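You operate a simulated robot arm through the tools that you are given. There is no shell and no other tool. Be economical: measure what you need, move in short steps, check, and stop when the job is done.

Carry out the task below with a simulated robot arm. There is one attempt and no reset: what you move stays moved.

TASK
Fetch the brass cap and set it on top of the flat box on the middle of the work bench. Put the 30 A fuse from the top of the long table on the shelf under the work bench. Put the 70 W bulb from the top of the long table on the green seal ring and the 35 W bulb on top of the grey case there. Put the filter box that says "CRL 9150" from the top of the long table on the middle board of the black shelf and the filter box labelled "CL6G-764" on the top of the desk. The order is free. Set down upright: brass cap, fuse, filter box.

It is judged by the outcome, as a careful person would: the job done as asked, and still so three seconds after it is handed in. It fails if anything else is knocked over, pushed out of place, dropped, spilled or broken. Lids that push on must go on centred and level and be pressed home; caps that screw on are set level and turned clockwise until they are tight.

THE ROBOT
A 6-joint arm with a two-finger parallel gripper on a trunk, on a base that drives. Base frame: it is fixed to the floor where the robot stands at the start and does not move with it; the origin is under the middle of the robot, x ahead of it, y to its left, z up; the surface under the hand at the start is at about z = 0.86. Readings come in m, rad, newtons and seconds.
With the tool pointing down near the work surface it reaches from about 0.4 to 0.86 m from the robot's upright axis, wherever it stands. Its first joint turns from -2.007 to 2.007 rad. Places, roughly: brass cap (9x9x10 cm) [0.5, -0.1, 0.9]; bulb [-2.5, -1, 0.75]; filter box [-2.25, -1, 0.75]; flat box [0.75, -0.5, 1]; fuse [-2.25, -0.25, 0.75]; green seal ring (5x5x2 cm) [-2.5, -0.9, 0.7]; grey case [-2.75, -1, 0.75]; middle board of the black shelf [-2.8, -4.6, 1]; shelf under the work bench [0.8, -0.1, 0.2]; top of the desk [-2, -2.9, 0.7]. Payload 4.2 kg.
The TCP is the grasp point between the finger pads, 0.023 m short of the fingertips. In the tool frame z runs along the fingers and y along their closing line. The gripper opens to 0.094 m. The fingers are 0.038 m wide and 0.01 m thick; the gripper's body (0.054 by 0.096 m) begins 0.039 m behind the TCP.
Orientation is that of the tool frame in the base frame, as a unit quaternion [x, y, z, w]. With the fingers straight down and closing along the base's y, the tool's x points along the base's -x, its y along +y and its z along -z.

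THE INTERFACE
- The arm moves only by the tool drive_tool. Its argument "increments" is text: rows parted by semicolons, each of 7 numbers parted by spaces: the shift along the tool's x, y, z in m, then the turn, a rotation vector about the tool's x, y, z in rad, then the opening, from 0 (shut) to 1 (fully open). In form: dx dy dz ax ay az jaw; .... A call has 1 to 8 rows; each row shifts and turns the commanded pose from where the row before left it, along the tool's axes as they then stand. Each row takes 0.2 s and may step no farther than 0.05 m and 0.15 rad from the row before; otherwise, or with a gripper value out of range, the whole call is refused. A pose out of reach is approached as far as the arm can. The call stops where the force on the tool passes 40 N (or 10 N more than at its start, if that is more) or the arm is blocked; 0.2 s more then pass. Each finger travels about 0.108 m/s and halts on what it meets, pressing with about 35 N; the grip force reading is that of the motor and also rises with nothing between the fingers. The clock runs only during rows and for 0.2 s after the last one: add rows that do not move to give the fingers time. It gives the time, the measured TCP pose, the force on the tool (base axes), the opening and the grip force at its end, in the units of the frame above (readings bear some noise), with the torque about the TCP (base axes, N m) and any sound that the robot's microphone picked up.
- Cameras (640 x 400 px; columns grow to the right, rows downward): "scene" is now at [0.2075, 0.1293, 1.5097]; the picture's right is [-0.77, -0.64, 0.00], its down [-0.42, 0.50, -0.76] and it looks along [0.48, -0.58, -0.65] (base axes); focal length 295 px, centre (320, 200). "wrist" rides on the gripper at [0.086, 0.016, -0.074] in the tool frame; the picture's right is [-0.18, 0.98, 0.00], its down [-0.58, -0.11, -0.81] and it looks along [-0.79, -0.15, 0.59] (tool axes); focal length 243 px, centre (320, 200). There is no depth. A picture from a camera that has moved, and an enlarged one, comes with that camera's place and axes in the base frame and with its lens.
- capture(camera): a new picture of that camera. The clock stands still meanwhile.
- slide_trunk(by): slides the trunk up (or, below 0, down) by that many m; the arm and the scene camera ride with it, the base frame stays. It gives what a move gives, with no picture.
- base_move(legs): drives the robot by 1 to 6 legs, each [ahead, turn to the left] in m and rad, along the robot's own axes; the way and the turn of a leg run together, so that a leg with both is an arc; at most 1.5 m and 3.142 rad a leg. The arm and the cameras ride along, it lands a little off, and it stops where it bumps. It gives what a move gives.
- pan_tilt(pan, tilt): turns the head with the scene camera to pan (to the left, within 1.396 rad either way) and tilt (down, from -0.506 to 1.204), counted from straight ahead of the robot. It gives what a move gives.
- inspect(camera, box): a new picture of the part [left, top, right, bottom] of that camera's present view, enlarged. The clock stands still meanwhile.
- job_done(): hands the job in; it is judged then, once.

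Work in short steps. Places have to be worked out from the pictures, the camera data and where the tool is seen: move nearer, look again, correct. Check each grasp and each placing, and mend what went wrong. You have 186 turns and 156 pictures in all, those below and enlarged ones among them. Open the gripper and draw the arm clear of the work before you hand the job in, unless the task says otherwise; then end with one line.

The tools are called after "Emit:" by a JSON object that holds its "api" and its "payload". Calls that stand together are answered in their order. drive_tool: Moves the arm, as the interface text tells. Its arguments: {"type":"object","properties":{"increments":{"type":"string"}},"required":["increments"]} The other tools are called the same way: slide_trunk (by) slides the trunk up or down; base_move (legs) drives the base; pan_tilt (pan, tilt) turns the head that bears the scene camera; capture (camera) takes a picture; inspect (camera, box) takes an enlarged picture of a part of a camera's view; job_done () hands the job in.

At the start:

```text
clock: 0.0
tcp_pos: [0.4807, -0.3649, 1.1286]
ee_rot: [0.0, 1.0, 0.0, -0.001]
ft_force: [1.0, 0.0, 0.2]
ft_torque: [0.05, 0.01, -0.03]
finger_gap: 0.0941
gripper_force: 0.1
trunk travel left (down, up): [-0.875, 0.115]
robot x, y, heading: [-0.0, 0.0005, -0.002]
head pan, tilt: [-0.876, 0.71]
```

scene: 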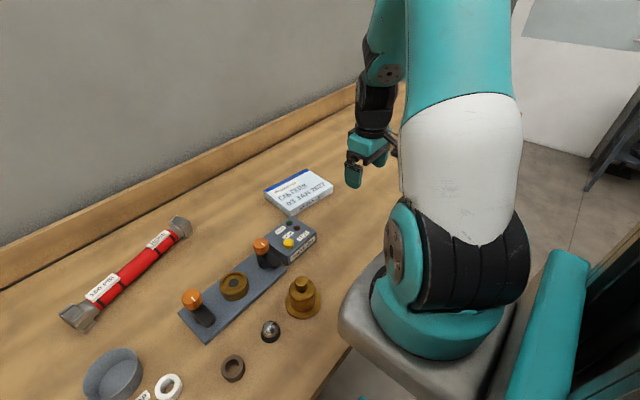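
wrist: 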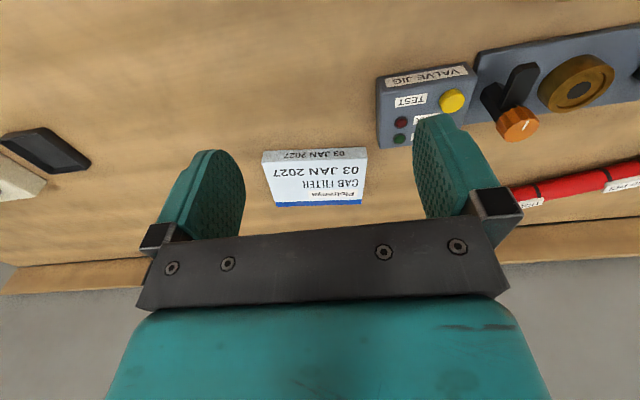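

I take a closer look at the brass cap and the flat box before reaching for the cap.

Emit:
{"api": "inspect", "payload": {"camera": "scene", "box": [200, 160, 360, 340]}}

```text
2.22 times, centred on (280, 250) of scene
camera zoom: at [0.2075, 0.1293, 1.5097], right [-0.77, -0.64, 0.0], down [-0.42, 0.5, -0.76], along [0.48, -0.58, -0.65], focal length 656 px, centre (409, 89)
```

zoom: 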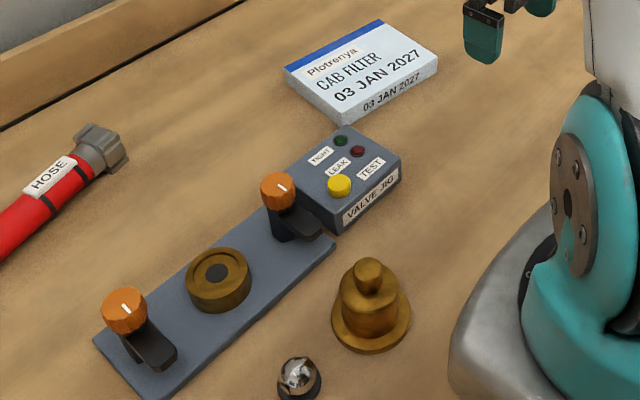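

The cap stands upright at about (0.467, -0.124), with a flange, a body and a knob. I move above it and look with the wrist camera.

Emit:
{"api": "drive_tool", "payload": {"increments": "0.003 0.048 0 0 0 0 1; 0.003 0.048 0 0 0 0 1; 0.003 0.048 0 0 0 0 1; 0.003 0.048 0 0 0 0 1; 0.002 0.048 0 0 0 0 1; 0 0 0.04 0 0 0 1; 0 0 0.04 0 0 0 1"}}

Emit:
{"api": "capture", "payload": {"camera": "wrist"}}

Emit:
{"api": "capture", "payload": {"camera": "scene"}}

```text
clock: 1.6
tcp_pos: [0.4902, -0.1284, 1.0511]
ee_rot: [0.0, 1.0, -0.001, 0.002]
ft_force: [-0.8, -0.6, -0.2]
ft_torque: [-0.03, -0.01, -0.02]
finger_gap: 0.0938
gripper_force: 0.0
out of reach, approached as far as the arm can: row 4, 5
trunk travel left (down, up): [-0.875, 0.115]
robot x, y, heading: [0.0008, -0.003, -0.004]
head pan, tilt: [-0.876, 0.71]
```

```text
152 pictures are left
camera wrist: at [0.404, -0.1143, 1.1269], right [0.18, 0.98, 0.0], down [0.58, -0.11, 0.81], along [0.79, -0.15, -0.59], focal length 243 px, centre (320, 200)
```

wrist: 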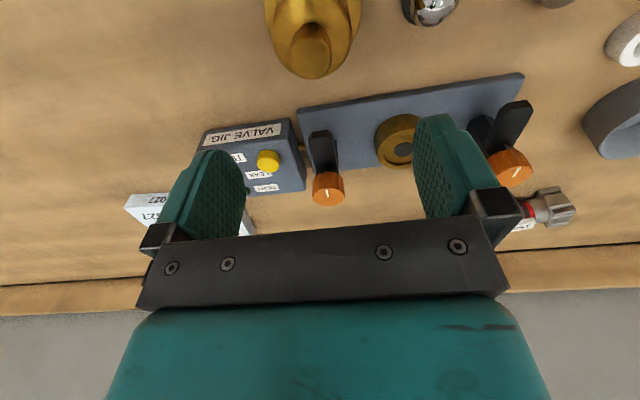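

```text
151 pictures are left
camera scene: at [0.2068, 0.1295, 1.5098], right [-0.77, -0.64, 0.0], down [-0.42, 0.5, -0.76], along [0.48, -0.58, -0.65], focal length 295 px, centre (320, 200)
```

scene: 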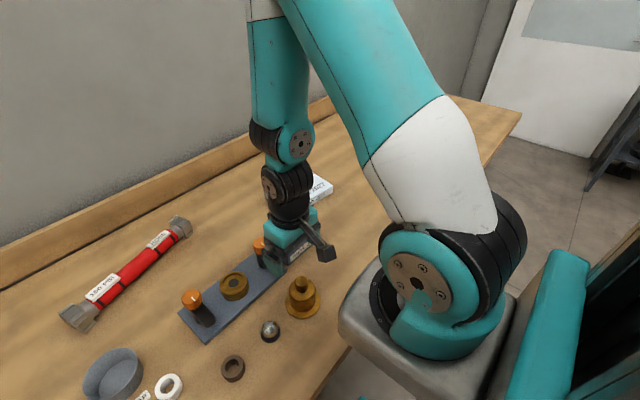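

The wrist view puts the knob at about (0.472, -0.130). I lower 4 cm and see how close in x the arm gets at the lower height.

Emit:
{"api": "drive_tool", "payload": {"increments": "0 0 0.02 0 0 0 1; 0.002 0 0.02 0 0 0 1; 0 0 0 0 0 0 1"}}

Emit:
{"api": "capture", "payload": {"camera": "wrist"}}

```text
clock: 2.4
tcp_pos: [0.4878, -0.1286, 1.011]
ee_rot: [0.0, 1.0, 0.0, 0.0]
ft_force: [-1.2, -0.1, 0.1]
ft_torque: [0.02, 0.0, -0.02]
finger_gap: 0.0938
gripper_force: 0.0
trunk travel left (down, up): [-0.875, 0.115]
robot x, y, heading: [-0.0018, 0.0004, -0.003]
head pan, tilt: [-0.876, 0.71]
```

```text
150 pictures are left
camera wrist: at [0.4013, -0.1144, 1.0862], right [0.18, 0.98, 0.0], down [0.58, -0.11, 0.81], along [0.79, -0.15, -0.59], focal length 243 px, centre (320, 200)
```

wrist: 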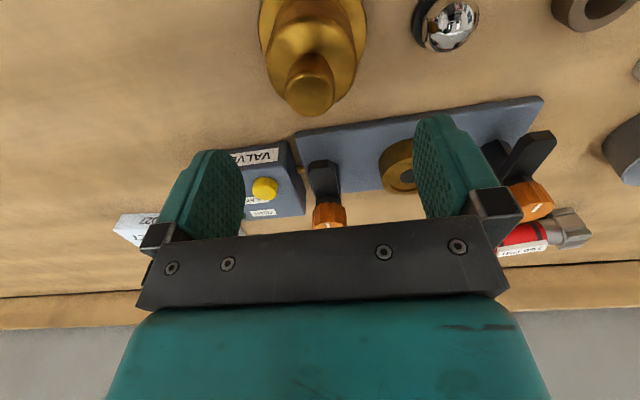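

The knob top triangulates to about (0.474, -0.131, 0.957). I centre on it and lower so the pads take the body below the knob.

Emit:
{"api": "drive_tool", "payload": {"increments": "0.014 -0.003 0.02 0 0 0 1; 0 0 0.03 0 0 0 1; 0 0 0.02 0 0 0 1; 0 0 0.012 0 0 0 1; 0 0 0 0 0 0 1"}}

Emit:
{"api": "capture", "payload": {"camera": "wrist"}}

Emit:
{"api": "capture", "payload": {"camera": "scene"}}

```text
clock: 3.6
tcp_pos: [0.4734, -0.1332, 0.9279]
ee_rot: [0.0, 1.0, 0.0, 0.001]
ft_force: [0.3, -0.7, -0.2]
ft_torque: [-0.03, 0.0, -0.01]
finger_gap: 0.0941
gripper_force: 0.1
trunk travel left (down, up): [-0.875, 0.115]
robot x, y, heading: [0.0021, 0.0031, 0.004]
head pan, tilt: [-0.876, 0.71]
```

```text
149 pictures are left
camera wrist: at [0.3875, -0.1186, 1.0029], right [0.18, 0.98, 0.0], down [0.58, -0.11, 0.81], along [0.79, -0.15, -0.59], focal length 243 px, centre (320, 200)
```

wrist: 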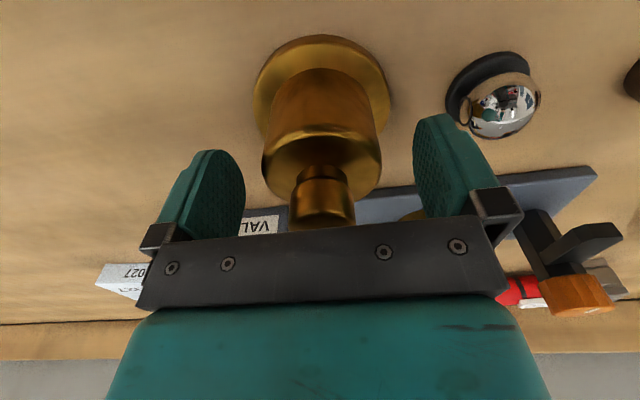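

```text
148 pictures are left
camera scene: at [0.2075, 0.1293, 1.5096], right [-0.77, -0.64, 0.0], down [-0.42, 0.5, -0.76], along [0.48, -0.58, -0.65], focal length 295 px, centre (320, 200)
```

scene: 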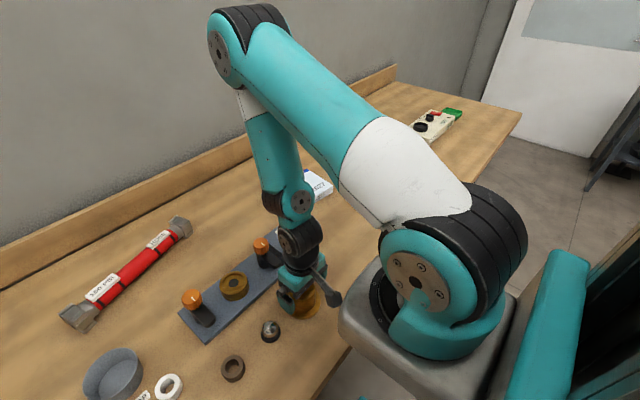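

The cap's axis looks nearer x = 0.465, so I shift 8 mm back and close on the body.

Emit:
{"api": "drive_tool", "payload": {"increments": "0.008 0 0.002 0 0 0 1; 0 0 0 0 0 0 0.7; 0 0 0 0 0 0 0.4; 0 0 0 0 0 0 0.4; 0 0 0 0 0 0 0.4"}}

Emit:
{"api": "capture", "payload": {"camera": "wrist"}}

```text
clock: 4.8
tcp_pos: [0.4649, -0.1321, 0.9269]
ee_rot: [0.0, 1.0, 0.0, 0.0]
ft_force: [1.2, -1.9, 1.6]
ft_torque: [-0.2, -0.2, -0.03]
finger_gap: 0.0644
gripper_force: 34.8
trunk travel left (down, up): [-0.875, 0.115]
robot x, y, heading: [0.0025, -0.0012, -0.0]
head pan, tilt: [-0.876, 0.71]
```

```text
147 pictures are left
camera wrist: at [0.379, -0.1182, 1.0011], right [0.18, 0.98, 0.0], down [0.58, -0.11, 0.81], along [0.79, -0.15, -0.59], focal length 243 px, centre (320, 200)
```

wrist: 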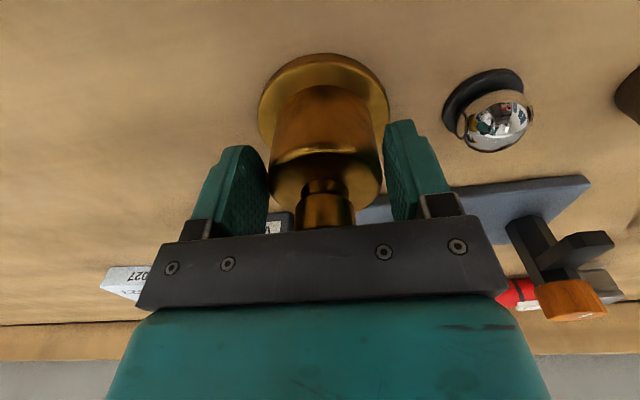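

The body is gripped with a 6.4 cm gap and full force. I lift and start towards the flat box.

Emit:
{"api": "drive_tool", "payload": {"increments": "0 0 -0.02 0 0 0 0.4; 0 0 -0.03 0 0 0 0.4; -0.01 0 -0.03 0 0 0 0.4; -0.02 -0.01 -0.04 0 0 0 0.4; -0.03 -0.02 -0.02 0 0 0 0.4; -0.03 -0.03 0 0 0 0 0.4; -0.03 -0.03 0 0 0 0 0.4; -0.03 -0.03 0 0 0 0 0.4"}}

Emit:
{"api": "capture", "payload": {"camera": "scene"}}

Emit:
{"api": "capture", "payload": {"camera": "wrist"}}

```text
clock: 6.6
tcp_pos: [0.6132, -0.2534, 1.0668]
ee_rot: [-0.001, 1.0, 0.0, 0.0]
ft_force: [-0.1, 0.1, -3.3]
ft_torque: [-0.02, 0.03, 0.0]
finger_gap: 0.0645
gripper_force: 36.3
trunk travel left (down, up): [-0.875, 0.115]
robot x, y, heading: [0.0026, -0.0028, 0.004]
head pan, tilt: [-0.876, 0.71]
```

```text
146 pictures are left
camera scene: at [0.2073, 0.1296, 1.5097], right [-0.77, -0.64, 0.0], down [-0.42, 0.5, -0.76], along [0.48, -0.58, -0.65], focal length 295 px, centre (320, 200)
```

scene: 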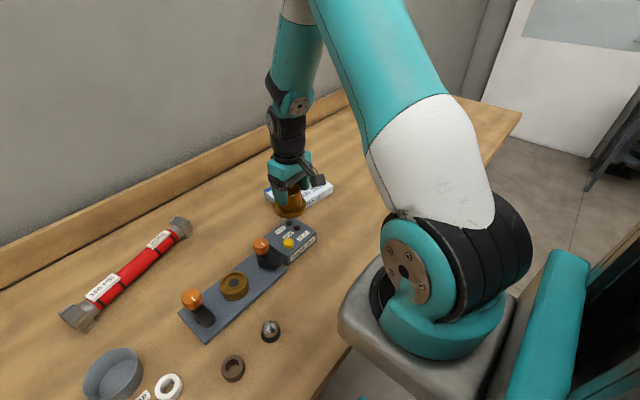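

```text
145 pictures are left
camera wrist: at [0.5271, -0.2388, 1.142], right [0.18, 0.98, 0.0], down [0.58, -0.11, 0.81], along [0.79, -0.15, -0.59], focal length 243 px, centre (320, 200)
```

wrist: 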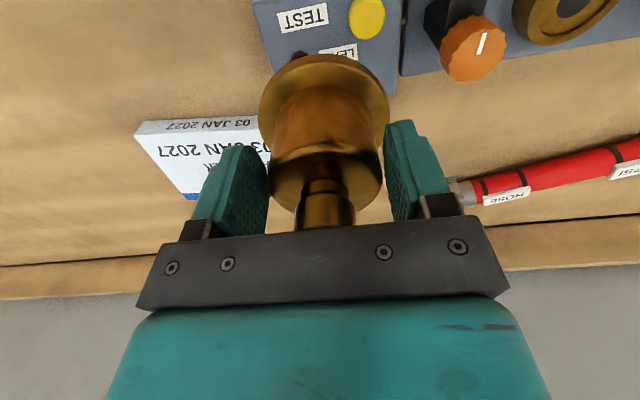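

The hand is clear with the cap level; the box top centre computes to about (0.76, -0.425, 0.89). I move over it at height.

Emit:
{"api": "drive_tool", "payload": {"increments": "-0.027 -0.033 0 0 0 0 0.4; -0.027 -0.033 0 0 0 0 0.4; -0.027 -0.033 0 0 0 0 0.4; -0.027 -0.033 0 0 0 0 0.4; -0.027 -0.035 0 0 0 0 0.4; 0 0 0.03 0 0 0 0.4; 0 0 0.03 0 0 0 0.4; 0 0 0 0 0 0 0.4"}}

Emit:
{"api": "inspect", "payload": {"camera": "scene", "box": [220, 130, 380, 230]}}

Emit:
{"api": "capture", "payload": {"camera": "wrist"}}

```text
clock: 8.4
tcp_pos: [0.7518, -0.4202, 1.0069]
ee_rot: [0.001, 1.0, 0.0, -0.001]
ft_force: [-0.2, -1.5, -3.5]
ft_torque: [-0.02, 0.04, 0.01]
finger_gap: 0.0643
gripper_force: 35.3
trunk travel left (down, up): [-0.875, 0.115]
robot x, y, heading: [-0.0011, 0.0011, 0.002]
head pan, tilt: [-0.876, 0.71]
```

```text
4.00 times, centred on (300, 180) of scene
camera zoom: at [0.2077, 0.1291, 1.5096], right [-0.77, -0.64, 0.0], down [-0.42, 0.5, -0.76], along [0.48, -0.58, -0.65], focal length 1180 px, centre (400, 280)
```

zoom: 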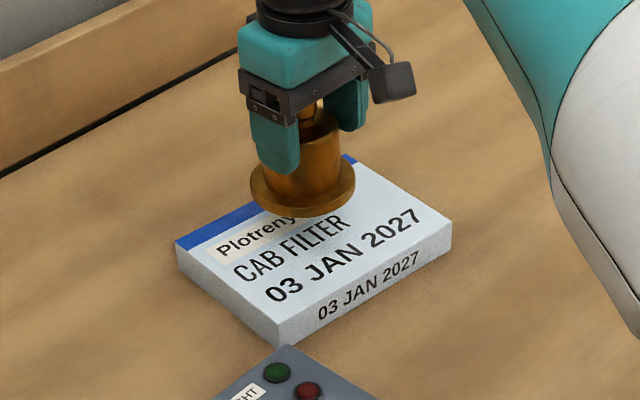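

```text
143 pictures are left
camera wrist: at [0.6655, -0.4037, 1.0815], right [0.18, 0.98, 0.0], down [0.58, -0.11, 0.81], along [0.79, -0.15, -0.59], focal length 243 px, centre (320, 200)
```

wrist: 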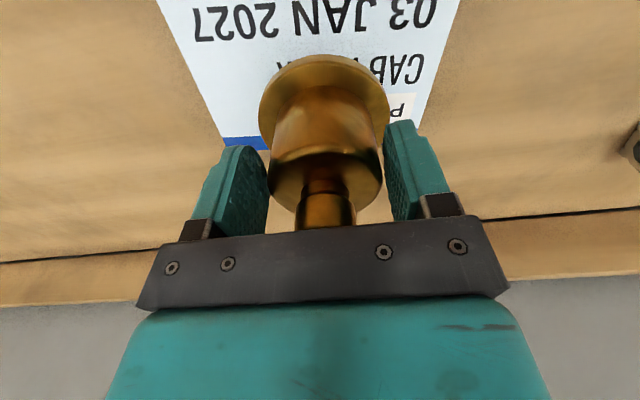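

The cap is over the middle of the box. I lower it in small steps and watch for contact.

Emit:
{"api": "drive_tool", "payload": {"increments": "0 0 0.015 0 0 0 0.4; 0 0 0.01 0 0 0 0.4; 0 0 0.004 0 0 0 0.4; 0 0 0 0 0 0 0.4"}}

Emit:
{"api": "inspect", "payload": {"camera": "scene", "box": [220, 130, 380, 230]}}

```text
clock: 9.4
tcp_pos: [0.7505, -0.4189, 0.9774]
ee_rot: [0.0, 1.0, 0.0, 0.0]
ft_force: [-0.8, -0.2, -3.4]
ft_torque: [0.02, 0.06, 0.02]
finger_gap: 0.0643
gripper_force: 34.9
trunk travel left (down, up): [-0.875, 0.115]
robot x, y, heading: [-0.0025, 0.0039, 0.002]
head pan, tilt: [-0.876, 0.71]
```

```text
4.00 times, centred on (300, 180) of scene
camera zoom: at [0.2077, 0.1291, 1.5096], right [-0.77, -0.64, 0.0], down [-0.42, 0.5, -0.76], along [0.48, -0.58, -0.65], focal length 1180 px, centre (400, 280)
```

zoom: 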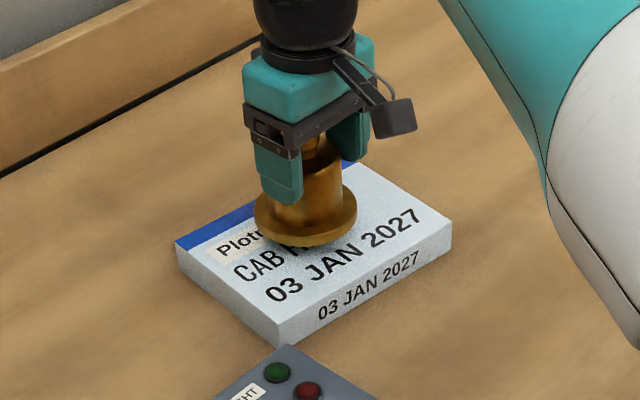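

Still about 1–2 cm of air under it. I lower further in fine steps; the call would stop on contact.

Emit:
{"api": "drive_tool", "payload": {"increments": "0 0 0.004 0 0 0 0.4; 0 0 0.004 0 0 0 0.4; 0 0 0.003 0 0 0 0.4; 0 0 0 0 0 0 0.4"}}

```text
clock: 10.4
tcp_pos: [0.7509, -0.4196, 0.9656]
ee_rot: [0.0, 1.0, 0.0, 0.0]
ft_force: [0.5, -0.8, -3.8]
ft_torque: [0.0, 0.05, -0.01]
finger_gap: 0.0645
gripper_force: 34.9
trunk travel left (down, up): [-0.875, 0.115]
robot x, y, heading: [0.0007, 0.0043, 0.009]
head pan, tilt: [-0.876, 0.71]
```

No contact yet; a few more millimetres.

Emit:
{"api": "drive_tool", "payload": {"increments": "0 0 0.002 0 0 0 0.4; 0 0 0.002 0 0 0 0.4; 0 0 0.002 0 0 0 0.4; 0 0 0 0 0 0 0.4"}}

Emit:
{"api": "inspect", "payload": {"camera": "scene", "box": [220, 130, 380, 230]}}

```text
clock: 11.4
tcp_pos: [0.7503, -0.4195, 0.9587]
ee_rot: [0.0, 1.0, 0.0, 0.0]
ft_force: [-0.6, -0.2, -2.7]
ft_torque: [0.0, 0.05, -0.02]
finger_gap: 0.0642
gripper_force: 35.2
trunk travel left (down, up): [-0.875, 0.115]
robot x, y, heading: [-0.0026, 0.0011, 0.002]
head pan, tilt: [-0.876, 0.71]
```

```text
4.00 times, centred on (300, 180) of scene
camera zoom: at [0.2077, 0.1292, 1.5096], right [-0.77, -0.64, 0.0], down [-0.42, 0.5, -0.76], along [0.48, -0.58, -0.65], focal length 1180 px, centre (400, 280)
```

zoom: 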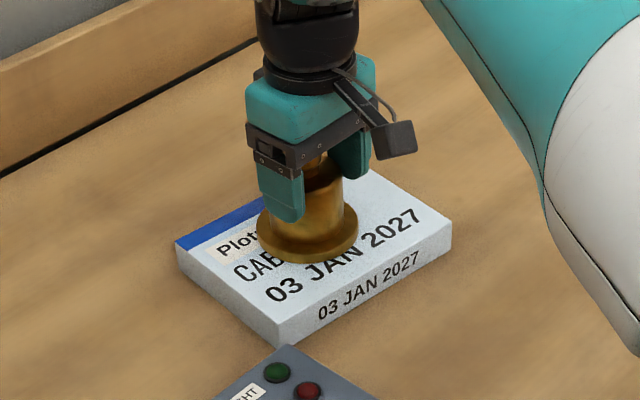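

Very nearly down; I go on by 1.5 mm steps.

Emit:
{"api": "drive_tool", "payload": {"increments": "0 0 0.0015 0 0 0 0.4; 0 0 0.0015 0 0 0 0.4; 0 0 0 0 0 0 0.4"}}

```text
clock: 12.2
tcp_pos: [0.75, -0.42, 0.9591]
ee_rot: [0.0, 1.0, -0.001, 0.001]
ft_force: [-0.2, 0.6, 10.6]
ft_torque: [0.31, 0.24, 0.06]
finger_gap: 0.0648
gripper_force: 35.3
trunk travel left (down, up): [-0.875, 0.115]
robot x, y, heading: [0.0033, -0.0006, -0.001]
head pan, tilt: [-0.876, 0.71]
```

Contact at TCP z = 0.959 (force up to +10.6 N). I open slowly and withdraw upward.

Emit:
{"api": "drive_tool", "payload": {"increments": "0 0 -0.001 0 0 0 0.72; 0 0 0 0 0 0 0.9; 0 0 0 0 0 0 1; 0 0 0 0 0 0 1; 0 0 -0.03 0 0 0 1; 0 0 -0.04 0 0 0 1; 0 0 -0.04 0 0 0 1"}}

Emit:
{"api": "inspect", "payload": {"camera": "scene", "box": [220, 130, 380, 230]}}

```text
clock: 13.8
tcp_pos: [0.7506, -0.4188, 1.0678]
ee_rot: [0.0, 1.0, 0.0, 0.0]
ft_force: [0.4, -0.1, 0.5]
ft_torque: [-0.01, -0.01, -0.01]
finger_gap: 0.0941
gripper_force: 0.0
trunk travel left (down, up): [-0.875, 0.115]
robot x, y, heading: [-0.0004, -0.002, -0.005]
head pan, tilt: [-0.876, 0.71]
```

```text
4.00 times, centred on (300, 180) of scene
camera zoom: at [0.2079, 0.1291, 1.5095], right [-0.77, -0.64, 0.0], down [-0.42, 0.5, -0.76], along [0.48, -0.58, -0.65], focal length 1180 px, centre (400, 280)
```

zoom: 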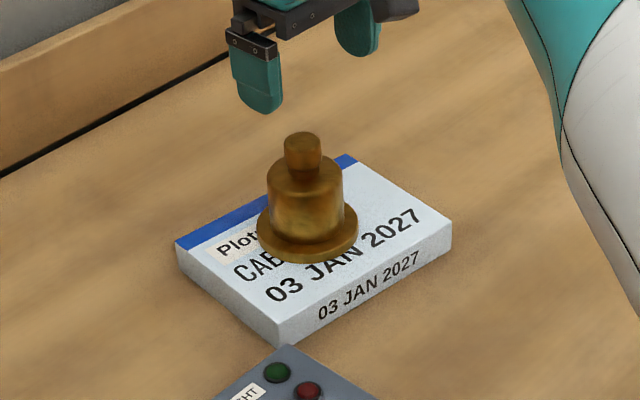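

The cap stands upright on the box. I retract the arm to a carry pose, back off the bench and look at the shelf under the bench from there.

Emit:
{"api": "drive_tool", "payload": {"increments": "0 0 -0.04 0 0 0 1; 0.045 0 -0.02 0 0 0 1; 0.045 0.01 0 0 0 0 1; 0.045 0.01 0 0 0 0 1; 0.045 0.01 0 0 0 0 1; 0.045 0.01 0 0 0 0 1; 0.035 0.01 0 0 0 0 1"}}

Emit:
{"api": "base_move", "payload": {"legs": [[-0.7, 0]]}}

Emit:
{"api": "pan_tilt", "payload": {"pan": 0, "tilt": 0.6}}

Emit:
{"api": "capture", "payload": {"camera": "scene"}}

```text
clock: 15.4
tcp_pos: [0.4896, -0.3684, 1.1288]
ee_rot: [0.001, 1.0, 0.001, 0.0]
ft_force: [0.6, -0.2, -0.4]
ft_torque: [0.03, 0.06, 0.03]
finger_gap: 0.0938
gripper_force: 0.0
trunk travel left (down, up): [-0.875, 0.115]
robot x, y, heading: [-0.0016, 0.0018, 0.002]
head pan, tilt: [-0.876, 0.71]
```

```text
clock: 19.2
tcp_pos: [-0.21, -0.3703, 1.128]
ee_rot: [0.003, 1.0, 0.0, 0.0]
ft_force: [0.8, -0.4, -1.2]
ft_torque: [-0.04, 0.0, -0.03]
finger_gap: 0.0939
gripper_force: 0.0
trunk travel left (down, up): [-0.875, 0.115]
robot x, y, heading: [-0.6989, 0.0013, -0.005]
head pan, tilt: [-0.876, 0.71]
```

```text
clock: 20.4
tcp_pos: [-0.2102, -0.3698, 1.1269]
ee_rot: [0.003, 1.0, 0.0, 0.0]
ft_force: [-0.2, 0.6, 0.6]
ft_torque: [0.02, -0.02, 0.0]
finger_gap: 0.094
gripper_force: 0.0
trunk travel left (down, up): [-0.875, 0.115]
robot x, y, heading: [-0.6957, 0.0048, -0.006]
head pan, tilt: [0.0, 0.6]
```

```text
139 pictures are left
camera scene: at [-0.4561, 0.1946, 1.5192], right [-0.01, -1.0, 0.0], down [-0.57, 0.0, -0.82], along [0.82, 0.0, -0.57], focal length 295 px, centre (320, 200)
```

scene: 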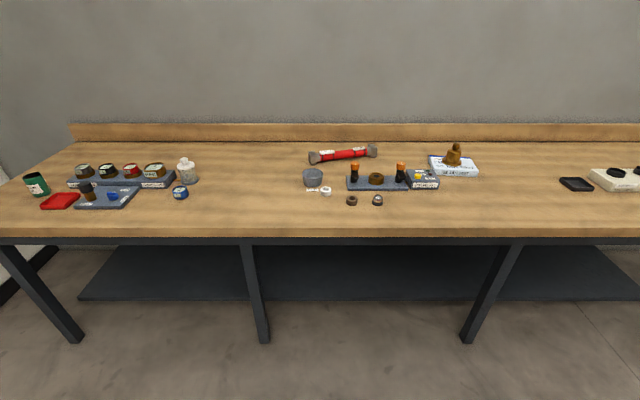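

The under-bench shelf is open between legs at y ≈ 0.5 and -0.6, front edge at x ≈ 0.53. Now I turn round to face the long table.

Emit:
{"api": "base_move", "payload": {"legs": [[0, 3.14]]}}

Emit:
{"api": "pan_tilt", "payload": {"pan": 0.3, "tilt": 0.35}}

Emit:
{"api": "capture", "payload": {"camera": "scene"}}

```text
clock: 28.2
tcp_pos: [-1.1968, 0.3597, 1.1277]
ee_rot: [1.0, 0.01, 0.0, 0.0]
ft_force: [-0.4, -0.4, 0.9]
ft_torque: [0.02, 0.0, 0.03]
finger_gap: 0.0942
gripper_force: 0.0
trunk travel left (down, up): [-0.875, 0.115]
robot x, y, heading: [-0.6978, -0.001, -3.119]
head pan, tilt: [0.0, 0.6]
```

```text
clock: 29.0
tcp_pos: [-1.1966, 0.3593, 1.1278]
ee_rot: [1.0, 0.011, 0.0, 0.0]
ft_force: [0.4, 0.1, 0.6]
ft_torque: [0.02, 0.0, 0.01]
finger_gap: 0.0941
gripper_force: 0.1
trunk travel left (down, up): [-0.875, 0.115]
robot x, y, heading: [-0.6951, -0.001, -3.123]
head pan, tilt: [0.3, 0.351]
```

```text
138 pictures are left
camera scene: at [-0.9338, -0.2262, 1.5419], right [-0.31, 0.95, 0.0], down [0.33, 0.11, -0.94], along [-0.89, -0.3, -0.34], focal length 295 px, centre (320, 200)
```

scene: 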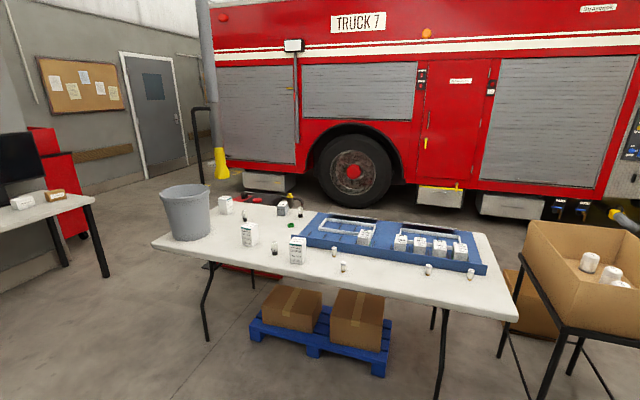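

The long table spans about x -2.9..-2.1, y -1.7..0.2. I zoom in on its items.

Emit:
{"api": "inspect", "payload": {"camera": "scene", "box": [200, 185, 360, 285]}}

Emit:
{"api": "inspect", "payload": {"camera": "scene", "box": [330, 195, 490, 295]}}

```text
4.00 times, centred on (280, 235) of scene
camera zoom: at [-0.9338, -0.2262, 1.5419], right [-0.31, 0.95, 0.0], down [0.33, 0.11, -0.94], along [-0.89, -0.3, -0.34], focal length 1180 px, centre (480, 60)
```

zoom: 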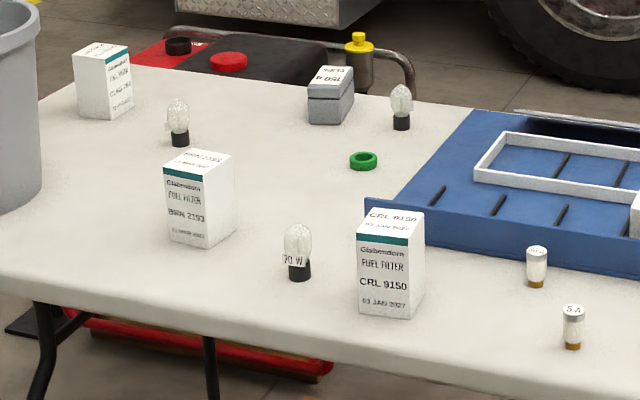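

```text
4.00 times, centred on (410, 245) of scene
camera zoom: at [-0.9338, -0.2262, 1.5419], right [-0.31, 0.95, 0.0], down [0.33, 0.11, -0.94], along [-0.89, -0.3, -0.34], focal length 1180 px, centre (-40, 20)
```

zoom: 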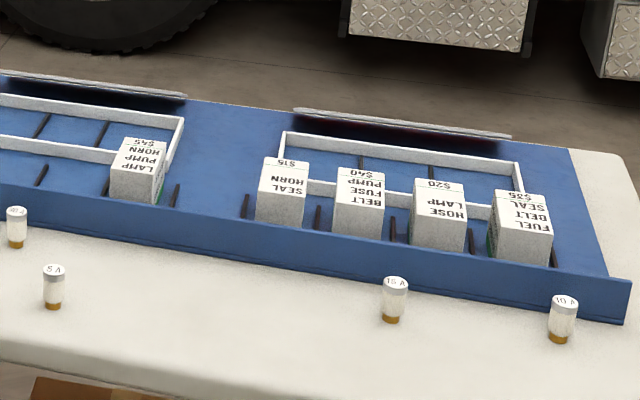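

I see three bulbs, three filter boxes and four fuses; labels need a closer look. I drive to the front of the table near y = -0.85.

Emit:
{"api": "base_move", "payload": {"legs": [[0, 0.738], [1.24, 0], [0, -0.756]]}}

Emit:
{"api": "pan_tilt", "payload": {"pan": 0.3, "tilt": 0.7}}

Emit:
{"api": "capture", "payload": {"camera": "scene"}}

```text
clock: 39.1
tcp_pos: [-2.078, -0.4711, 1.1281]
ee_rot: [1.0, 0.001, 0.0, 0.0]
ft_force: [0.5, -0.5, -0.2]
ft_torque: [0.04, -0.03, 0.04]
finger_gap: 0.0942
gripper_force: 0.1
trunk travel left (down, up): [-0.875, 0.115]
robot x, y, heading: [-1.5912, -0.8376, 3.138]
head pan, tilt: [0.3, 0.351]
```

```text
clock: 40.0
tcp_pos: [-2.0787, -0.4702, 1.1273]
ee_rot: [1.0, 0.0, 0.0, 0.0]
ft_force: [0.8, -0.7, 0.8]
ft_torque: [0.01, 0.01, 0.03]
finger_gap: 0.094
gripper_force: 0.1
trunk travel left (down, up): [-0.875, 0.115]
robot x, y, heading: [-1.588, -0.8387, 3.138]
head pan, tilt: [0.3, 0.7]
```

```text
135 pictures are left
camera scene: at [-1.8203, -1.0592, 1.5107], right [-0.29, 0.96, 0.0], down [0.62, 0.19, -0.77], along [-0.73, -0.23, -0.64], focal length 295 px, centre (320, 200)
```

scene: 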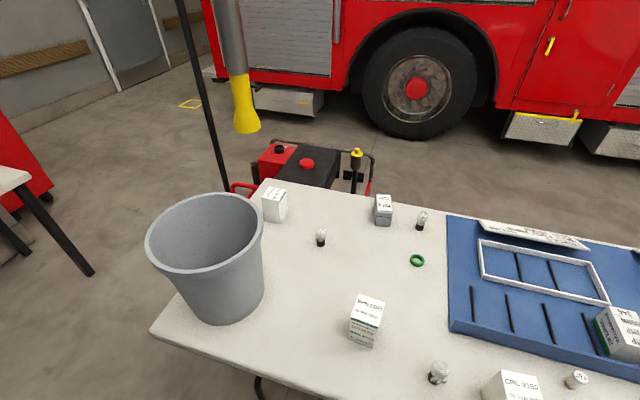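

I zoom on the rear items and the front ones to read labels.

Emit:
{"api": "inspect", "payload": {"camera": "scene", "box": [250, 175, 450, 275]}}

Emit:
{"api": "inspect", "payload": {"camera": "scene", "box": [320, 280, 480, 400]}}

```text
3.20 times, centred on (350, 225) of scene
camera zoom: at [-1.8203, -1.0592, 1.5107], right [-0.29, 0.96, 0.0], down [0.62, 0.19, -0.77], along [-0.73, -0.23, -0.64], focal length 944 px, centre (224, 120)
```

zoom: 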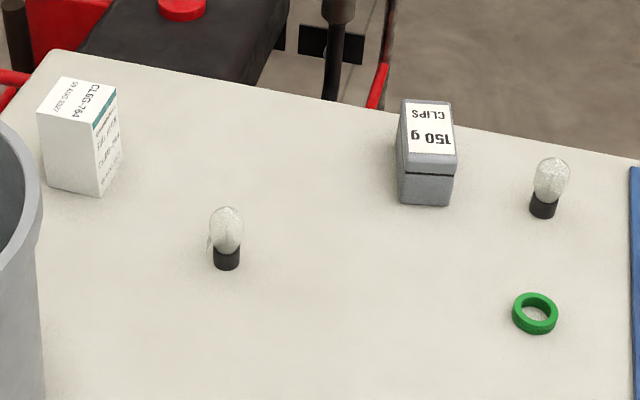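

```text
3.33 times, centred on (400, 340) of scene
camera zoom: at [-1.8203, -1.0592, 1.5107], right [-0.29, 0.96, 0.0], down [0.62, 0.19, -0.77], along [-0.73, -0.23, -0.64], focal length 984 px, centre (53, -267)
```

zoom: 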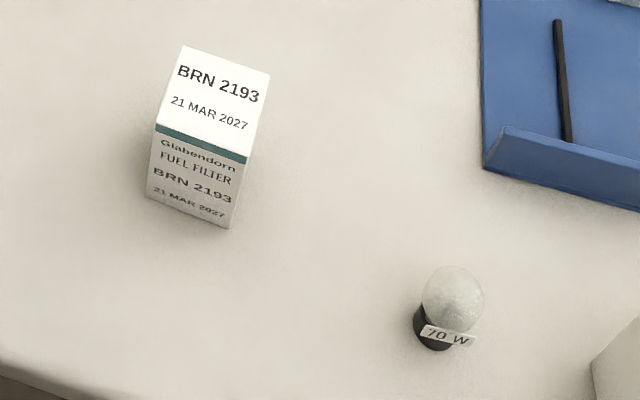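

The 70 W bulb triangulates to about (-2.14, -0.885) with the table top near z 0.735; the green ring to about (-2.50, -0.945). I drive in 10 cm, lower the trunk, and move the hand above the 70 W bulb.

Emit:
{"api": "base_move", "payload": {"legs": [[0.1, 0]]}}

Emit:
{"api": "slide_trunk", "payload": {"by": -0.12}}

Emit:
{"api": "drive_tool", "payload": {"increments": "0 0.048 0 0 0 0 1; 0 0.048 0 0 0 0 1; 0 0.048 0 0 0 0 1; 0 0.048 0 0 0 0 1; 0 0.048 0 0 0 0 1; 0 0.048 0 0 0 0 1; 0 0.048 0 0 0 0 1; 0 0.048 0 0 0 0 1"}}

Emit:
{"api": "capture", "payload": {"camera": "wrist"}}

```text
clock: 41.1
tcp_pos: [-2.1795, -0.4699, 1.1277]
ee_rot: [1.0, -0.001, -0.001, 0.0]
ft_force: [1.0, -0.1, -0.8]
ft_torque: [-0.01, 0.0, 0.04]
finger_gap: 0.0941
gripper_force: 0.1
trunk travel left (down, up): [-0.875, 0.115]
robot x, y, heading: [-1.6868, -0.839, 3.146]
head pan, tilt: [0.3, 0.7]
```

```text
clock: 42.6
tcp_pos: [-2.1785, -0.4703, 1.008]
ee_rot: [1.0, 0.001, 0.0, 0.0]
ft_force: [0.4, 0.0, -0.1]
ft_torque: [0.01, -0.01, -0.01]
finger_gap: 0.0938
gripper_force: 0.0
trunk travel left (down, up): [-0.755, 0.235]
robot x, y, heading: [-1.6858, -0.8412, 3.139]
head pan, tilt: [0.3, 0.7]
```

```text
clock: 44.4
tcp_pos: [-2.1804, -0.8543, 1.0065]
ee_rot: [1.0, -0.001, 0.0, 0.0]
ft_force: [-0.6, 0.2, 0.6]
ft_torque: [-0.02, 0.0, 0.01]
finger_gap: 0.0941
gripper_force: 0.1
trunk travel left (down, up): [-0.755, 0.235]
robot x, y, heading: [-1.6872, -0.8438, 3.14]
head pan, tilt: [0.3, 0.7]
```

```text
132 pictures are left
camera wrist: at [-2.0929, -0.8725, 1.0811], right [-0.19, -0.98, 0.0], down [-0.58, 0.11, 0.81], along [-0.79, 0.15, -0.59], focal length 243 px, centre (320, 200)
```

wrist: 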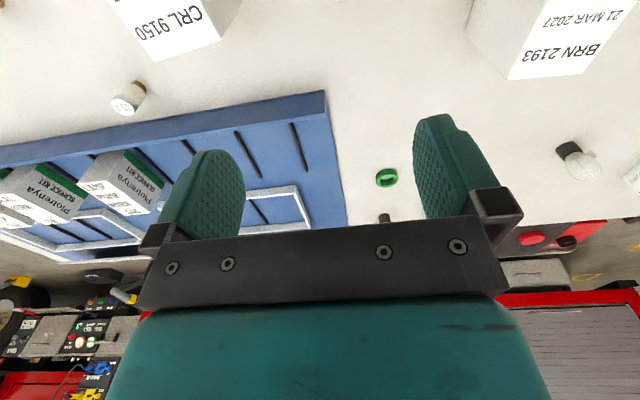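

The ring re-measures at (-2.493, -0.938). The bulb is behind the wrist camera's view, so I shift towards it and lower 9 cm, then look with both cameras.

Emit:
{"api": "drive_tool", "payload": {"increments": "0 0.03 0.03 0 0 0 1; 0.01 0 0.03 0 0 0 1; 0.015 0 0.03 0 0 0 1; 0.01 0 0 0 0 0 1"}}

Emit:
{"api": "pan_tilt", "payload": {"pan": 0.3, "tilt": 1.1}}

Emit:
{"api": "capture", "payload": {"camera": "scene"}}

Emit:
{"api": "capture", "payload": {"camera": "wrist"}}

```text
clock: 45.4
tcp_pos: [-2.1454, -0.8829, 0.917]
ee_rot: [1.0, -0.001, 0.0, 0.0]
ft_force: [0.3, -0.7, -0.2]
ft_torque: [0.04, -0.02, 0.0]
finger_gap: 0.0941
gripper_force: 0.0
trunk travel left (down, up): [-0.755, 0.235]
robot x, y, heading: [-1.6898, -0.8382, 3.137]
head pan, tilt: [0.3, 0.7]
```

```text
clock: 46.3
tcp_pos: [-2.144, -0.8833, 0.9176]
ee_rot: [1.0, -0.001, 0.0, 0.0]
ft_force: [-0.5, -0.3, -0.1]
ft_torque: [-0.02, 0.02, 0.01]
finger_gap: 0.094
gripper_force: 0.0
trunk travel left (down, up): [-0.755, 0.235]
robot x, y, heading: [-1.6922, -0.8404, 3.138]
head pan, tilt: [0.3, 1.1]
```

```text
131 pictures are left
camera scene: at [-1.9006, -1.0527, 1.3606], right [-0.29, 0.96, 0.0], down [0.85, 0.26, -0.45], along [-0.43, -0.13, -0.89], focal length 295 px, centre (320, 200)
```

scene: 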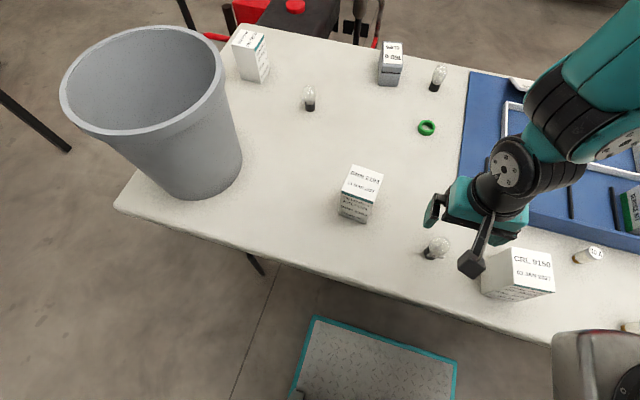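

```text
130 pictures are left
camera wrist: at [-2.0574, -0.9011, 0.9921], right [-0.18, -0.98, 0.0], down [-0.58, 0.11, 0.81], along [-0.79, 0.15, -0.59], focal length 243 px, centre (320, 200)
```

wrist: 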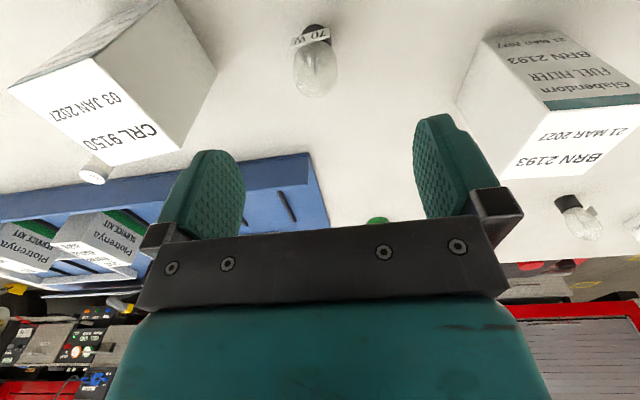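

The bulb sits at about (-2.147, -0.880), top near z 0.82. I lower to TCP z ≈ 0.80 and check before closing on the globe.

Emit:
{"api": "drive_tool", "payload": {"increments": "-0.003 -0.003 0.04 0 0 0 1; 0 0 0.04 0 0 0 1; 0 0 0.025 0 0 0 1; 0 0 0.014 0 0 0 1; 0 0 0 0 0 0 1"}}

Emit:
{"api": "capture", "payload": {"camera": "wrist"}}

```text
clock: 47.5
tcp_pos: [-2.1464, -0.8796, 0.7996]
ee_rot: [1.0, -0.001, 0.0, 0.0]
ft_force: [-0.3, 0.3, -0.8]
ft_torque: [0.0, -0.01, 0.0]
finger_gap: 0.094
gripper_force: 0.1
trunk travel left (down, up): [-0.755, 0.235]
robot x, y, heading: [-1.6863, -0.8366, 3.14]
head pan, tilt: [0.3, 1.1]
```

```text
129 pictures are left
camera wrist: at [-2.0594, -0.8985, 0.8732], right [-0.18, -0.98, 0.0], down [-0.58, 0.11, 0.81], along [-0.79, 0.15, -0.59], focal length 243 px, centre (320, 200)
```

wrist: 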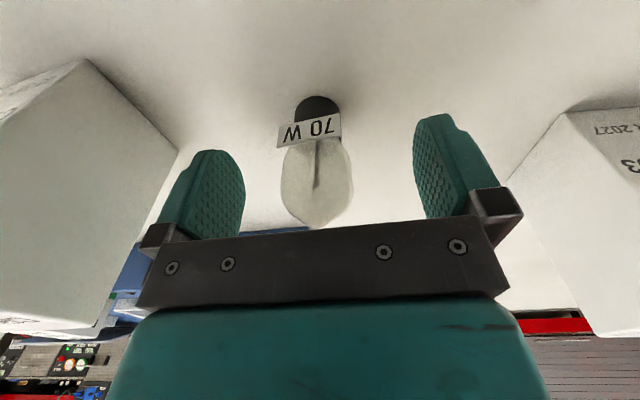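

Bulb is centred between the fingers. I close on it.

Emit:
{"api": "drive_tool", "payload": {"increments": "0 0 0 0 0 0 0.6; 0 0 0 0 0 0 0.3; 0 0 0 0 0 0 0.25; 0 0 0 0 0 0 0.25"}}

Emit:
{"api": "capture", "payload": {"camera": "wrist"}}

```text
clock: 48.5
tcp_pos: [-2.1471, -0.8811, 0.7987]
ee_rot: [1.0, -0.001, -0.001, 0.0]
ft_force: [0.0, -0.7, 0.1]
ft_torque: [0.0, -0.02, -0.04]
finger_gap: 0.0346
gripper_force: 35.2
trunk travel left (down, up): [-0.755, 0.235]
robot x, y, heading: [-1.6891, -0.8382, 3.143]
head pan, tilt: [0.3, 1.1]
```

```text
128 pictures are left
camera wrist: at [-2.0594, -0.8985, 0.8734], right [-0.18, -0.98, 0.0], down [-0.58, 0.11, 0.81], along [-0.79, 0.15, -0.59], focal length 243 px, centre (320, 200)
```

wrist: 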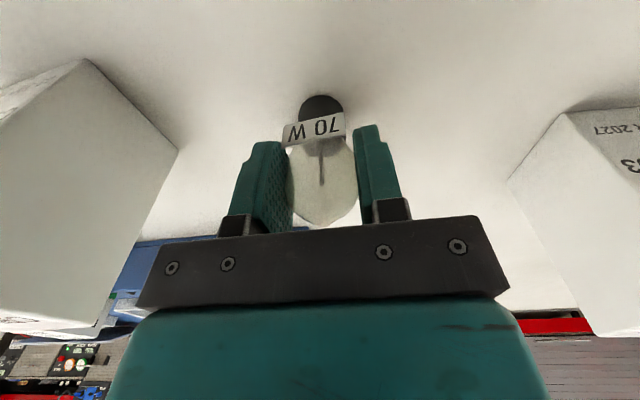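

The bulb is held (gap 3.5 cm). I lift and carry it towards the ring.

Emit:
{"api": "drive_tool", "payload": {"increments": "0 0 -0.03 0 0 0 0.25; 0 0 -0.04 0 0 0 0.25; -0.03 0.005 -0.03 0 0 0 0.25; -0.048 0.01 0 0 0 0 0.25; -0.048 0.01 0 0 0 0 0.25; -0.048 0.01 0 0 0 0 0.25; -0.048 0.01 0 0 0 0 0.25; -0.04 0.01 0 0 0 0 0.25"}}

Emit:
{"api": "capture", "payload": {"camera": "wrist"}}

```text
clock: 50.3
tcp_pos: [-2.4097, -0.9328, 0.8979]
ee_rot: [1.0, -0.001, 0.0, 0.0]
ft_force: [1.1, -0.7, 0.0]
ft_torque: [-0.03, -0.01, 0.01]
finger_gap: 0.0348
gripper_force: 35.1
trunk travel left (down, up): [-0.755, 0.235]
robot x, y, heading: [-1.689, -0.8406, 3.146]
head pan, tilt: [0.3, 1.1]
```

```text
127 pictures are left
camera wrist: at [-2.3225, -0.9511, 0.9735], right [-0.19, -0.98, 0.0], down [-0.58, 0.11, 0.81], along [-0.79, 0.15, -0.59], focal length 243 px, centre (320, 200)
```

wrist: 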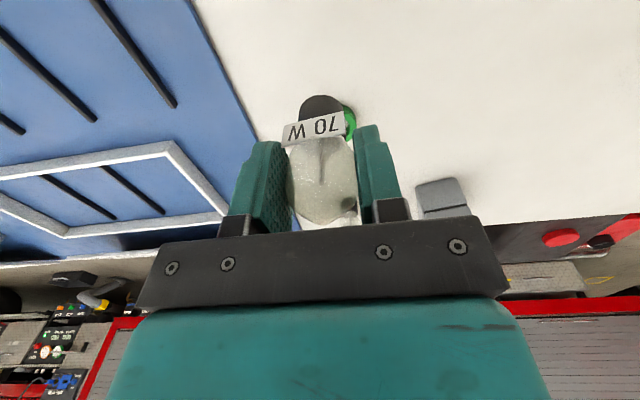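

I move to just short of over the ring and take a scene zoom to line base and ring up.

Emit:
{"api": "drive_tool", "payload": {"increments": "-0.045 0.002 0 0 0 0 0.25; -0.044 0.001 0 0 0 0 0.25; 0 0 0 0 0 0 0.25"}}

Emit:
{"api": "inspect", "payload": {"camera": "scene", "box": [380, 60, 500, 160]}}

Emit:
{"api": "inspect", "payload": {"camera": "wrist", "box": [260, 80, 400, 190]}}

```text
clock: 51.1
tcp_pos: [-2.4987, -0.9382, 0.8997]
ee_rot: [1.0, 0.0, 0.001, 0.0]
ft_force: [-0.5, -0.4, -0.3]
ft_torque: [0.02, 0.0, 0.01]
finger_gap: 0.0344
gripper_force: 34.9
trunk travel left (down, up): [-0.755, 0.235]
robot x, y, heading: [-1.6854, -0.8376, 3.14]
head pan, tilt: [0.3, 1.1]
```

```text
4.00 times, centred on (440, 110) of scene
camera zoom: at [-1.9004, -1.0527, 1.3606], right [-0.29, 0.96, 0.0], down [0.85, 0.26, -0.45], along [-0.43, -0.13, -0.89], focal length 1180 px, centre (-160, 560)
```

zoom: 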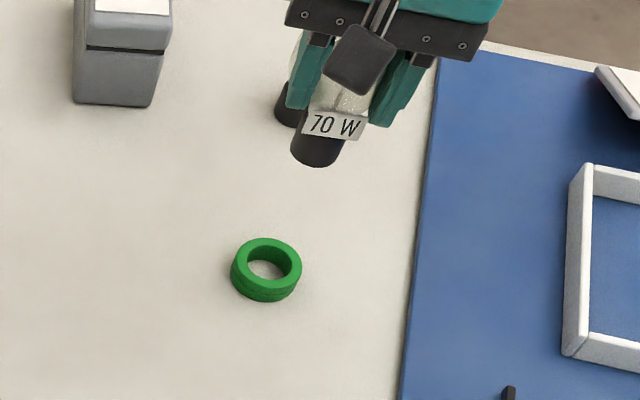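

```text
3.64 times, centred on (330, 135) of wrist
camera zoom: at [-2.4111, -0.9568, 0.9755], right [-0.18, -0.98, 0.0], down [-0.58, 0.11, 0.81], along [-0.79, 0.15, -0.59], focal length 882 px, centre (284, 436)
```

zoom: 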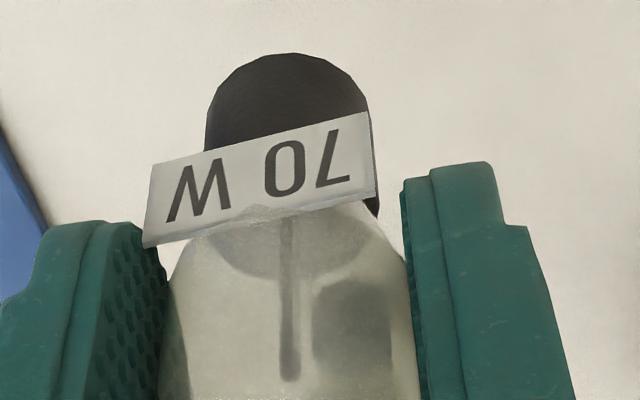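

The base (≈3.2 cm) is a bit wider than the ring's hole (≈2.8 cm), so it rests on top when centred. In the scene camera the base should come ~1 cm nearer; I shift, lower 5 cm and compare again.

Emit:
{"api": "drive_tool", "payload": {"increments": "0.01 0.002 0.025 0 0 0 0.25; 0 0 0.025 0 0 0 0.25; 0 0 0 0 0 0 0.25"}}

Emit:
{"api": "inspect", "payload": {"camera": "scene", "box": [380, 80, 480, 160]}}

Emit:
{"api": "inspect", "payload": {"camera": "wrist", "box": [260, 60, 400, 170]}}

```text
clock: 51.9
tcp_pos: [-2.489, -0.9391, 0.8491]
ee_rot: [1.0, -0.001, -0.001, 0.001]
ft_force: [-0.8, 0.0, -0.4]
ft_torque: [0.04, -0.02, 0.02]
finger_gap: 0.0345
gripper_force: 35.0
trunk travel left (down, up): [-0.755, 0.235]
robot x, y, heading: [-1.6913, -0.838, 3.138]
head pan, tilt: [0.3, 1.1]
```

```text
5.00 times, centred on (430, 120) of scene
camera zoom: at [-1.9005, -1.0527, 1.3606], right [-0.29, 0.96, 0.0], down [0.85, 0.26, -0.45], along [-0.43, -0.13, -0.89], focal length 1475 px, centre (-230, 600)
```

zoom: 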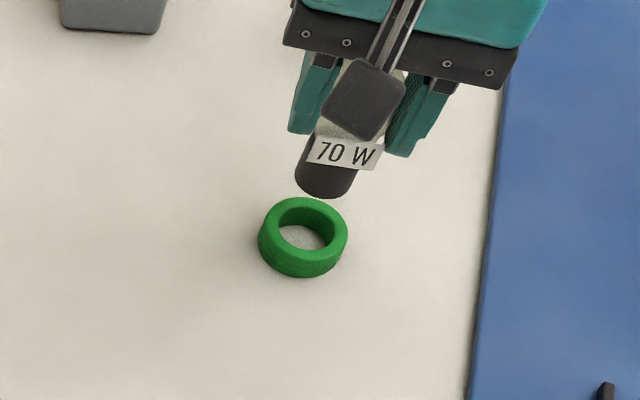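

```text
3.64 times, centred on (330, 115) of wrist
camera zoom: at [-2.402, -0.9572, 0.9236], right [-0.18, -0.98, 0.0], down [-0.58, 0.11, 0.81], along [-0.79, 0.15, -0.59], focal length 882 px, centre (284, 509)
```

zoom: 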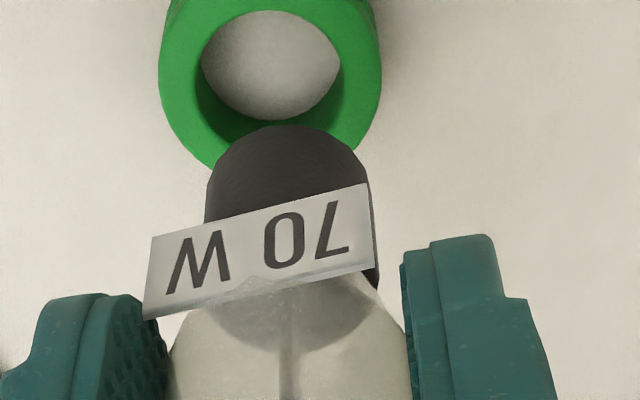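

Both cameras agree: the base must come another ~9 mm nearer the robot, y is fine. I shift and lower 2 cm, then check.

Emit:
{"api": "drive_tool", "payload": {"increments": "0.009 0 0.01 0 0 0 0.25; 0 0 0.01 0 0 0 0.25; 0 0 0 0 0 0 0.25"}}

Emit:
{"api": "inspect", "payload": {"camera": "scene", "box": [380, 80, 480, 160]}}

Emit:
{"api": "inspect", "payload": {"camera": "wrist", "box": [260, 60, 400, 170]}}

```text
clock: 52.7
tcp_pos: [-2.4809, -0.9398, 0.8292]
ee_rot: [1.0, 0.0, -0.001, 0.001]
ft_force: [0.1, -0.1, -0.5]
ft_torque: [-0.01, 0.01, -0.04]
finger_gap: 0.0345
gripper_force: 34.8
trunk travel left (down, up): [-0.755, 0.235]
robot x, y, heading: [-1.6919, -0.8386, 3.14]
head pan, tilt: [0.3, 1.1]
```

```text
5.00 times, centred on (430, 120) of scene
camera zoom: at [-1.9006, -1.0527, 1.3606], right [-0.29, 0.96, 0.0], down [0.85, 0.26, -0.45], along [-0.43, -0.13, -0.89], focal length 1475 px, centre (-230, 600)
```

zoom: 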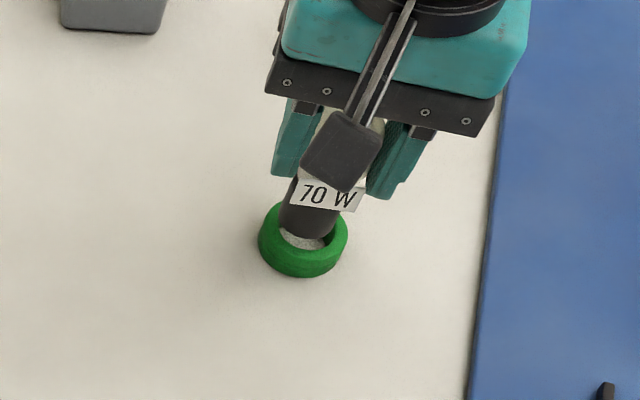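

```text
3.64 times, centred on (330, 115) of wrist
camera zoom: at [-2.393, -0.958, 0.9037], right [-0.18, -0.98, 0.0], down [-0.58, 0.11, 0.81], along [-0.79, 0.15, -0.59], focal length 882 px, centre (284, 509)
```

zoom: 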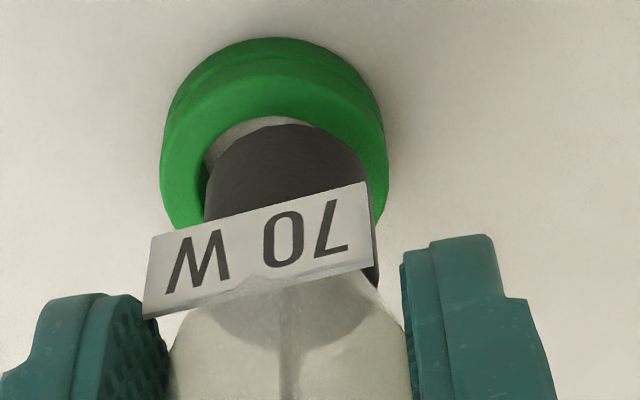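

Nearly aligned; I correct by 2 mm away from the robot and 1 mm in y, then lower to contact.

Emit:
{"api": "drive_tool", "payload": {"increments": "-0.002 -0.001 0.003 0 0 0 0.25; 0 0 0.002 0 0 0 0.25; 0 0 0.002 0 0 0 0.25; 0 0 0 0 0 0 0.25"}}

Emit:
{"api": "inspect", "payload": {"camera": "wrist", "box": [260, 60, 400, 170]}}

Emit:
{"api": "inspect", "payload": {"camera": "scene", "box": [380, 80, 480, 160]}}

```text
clock: 53.7
tcp_pos: [-2.4817, -0.9397, 0.8217]
ee_rot: [1.0, 0.0, 0.001, 0.0]
ft_force: [0.3, 0.1, -0.9]
ft_torque: [0.0, -0.01, 0.0]
finger_gap: 0.0346
gripper_force: 35.2
trunk travel left (down, up): [-0.755, 0.235]
robot x, y, heading: [-1.6868, -0.8357, 3.134]
head pan, tilt: [0.3, 1.1]
```

```text
3.64 times, centred on (330, 115) of wrist
camera zoom: at [-2.3946, -0.9571, 0.8965], right [-0.18, -0.98, 0.0], down [-0.58, 0.11, 0.81], along [-0.79, 0.15, -0.59], focal length 882 px, centre (284, 509)
```

zoom: 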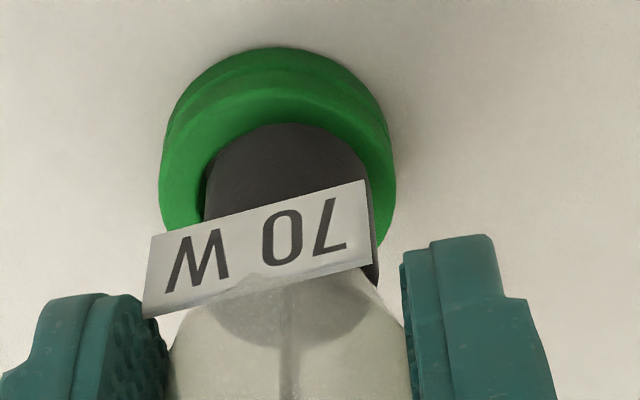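

```text
5.00 times, centred on (430, 120) of scene
camera zoom: at [-1.9006, -1.0527, 1.3606], right [-0.29, 0.96, 0.0], down [0.85, 0.26, -0.45], along [-0.43, -0.13, -0.89], focal length 1475 px, centre (-230, 600)
```

zoom: 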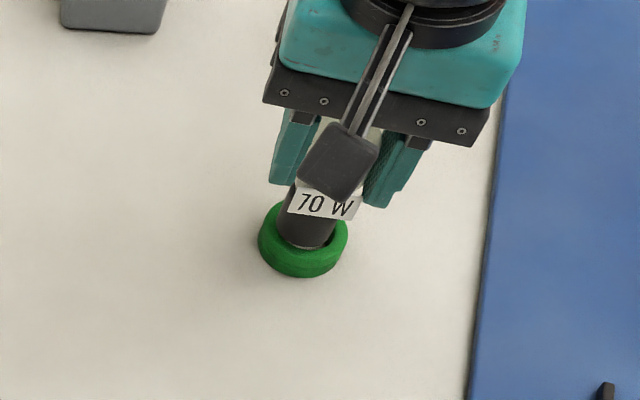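

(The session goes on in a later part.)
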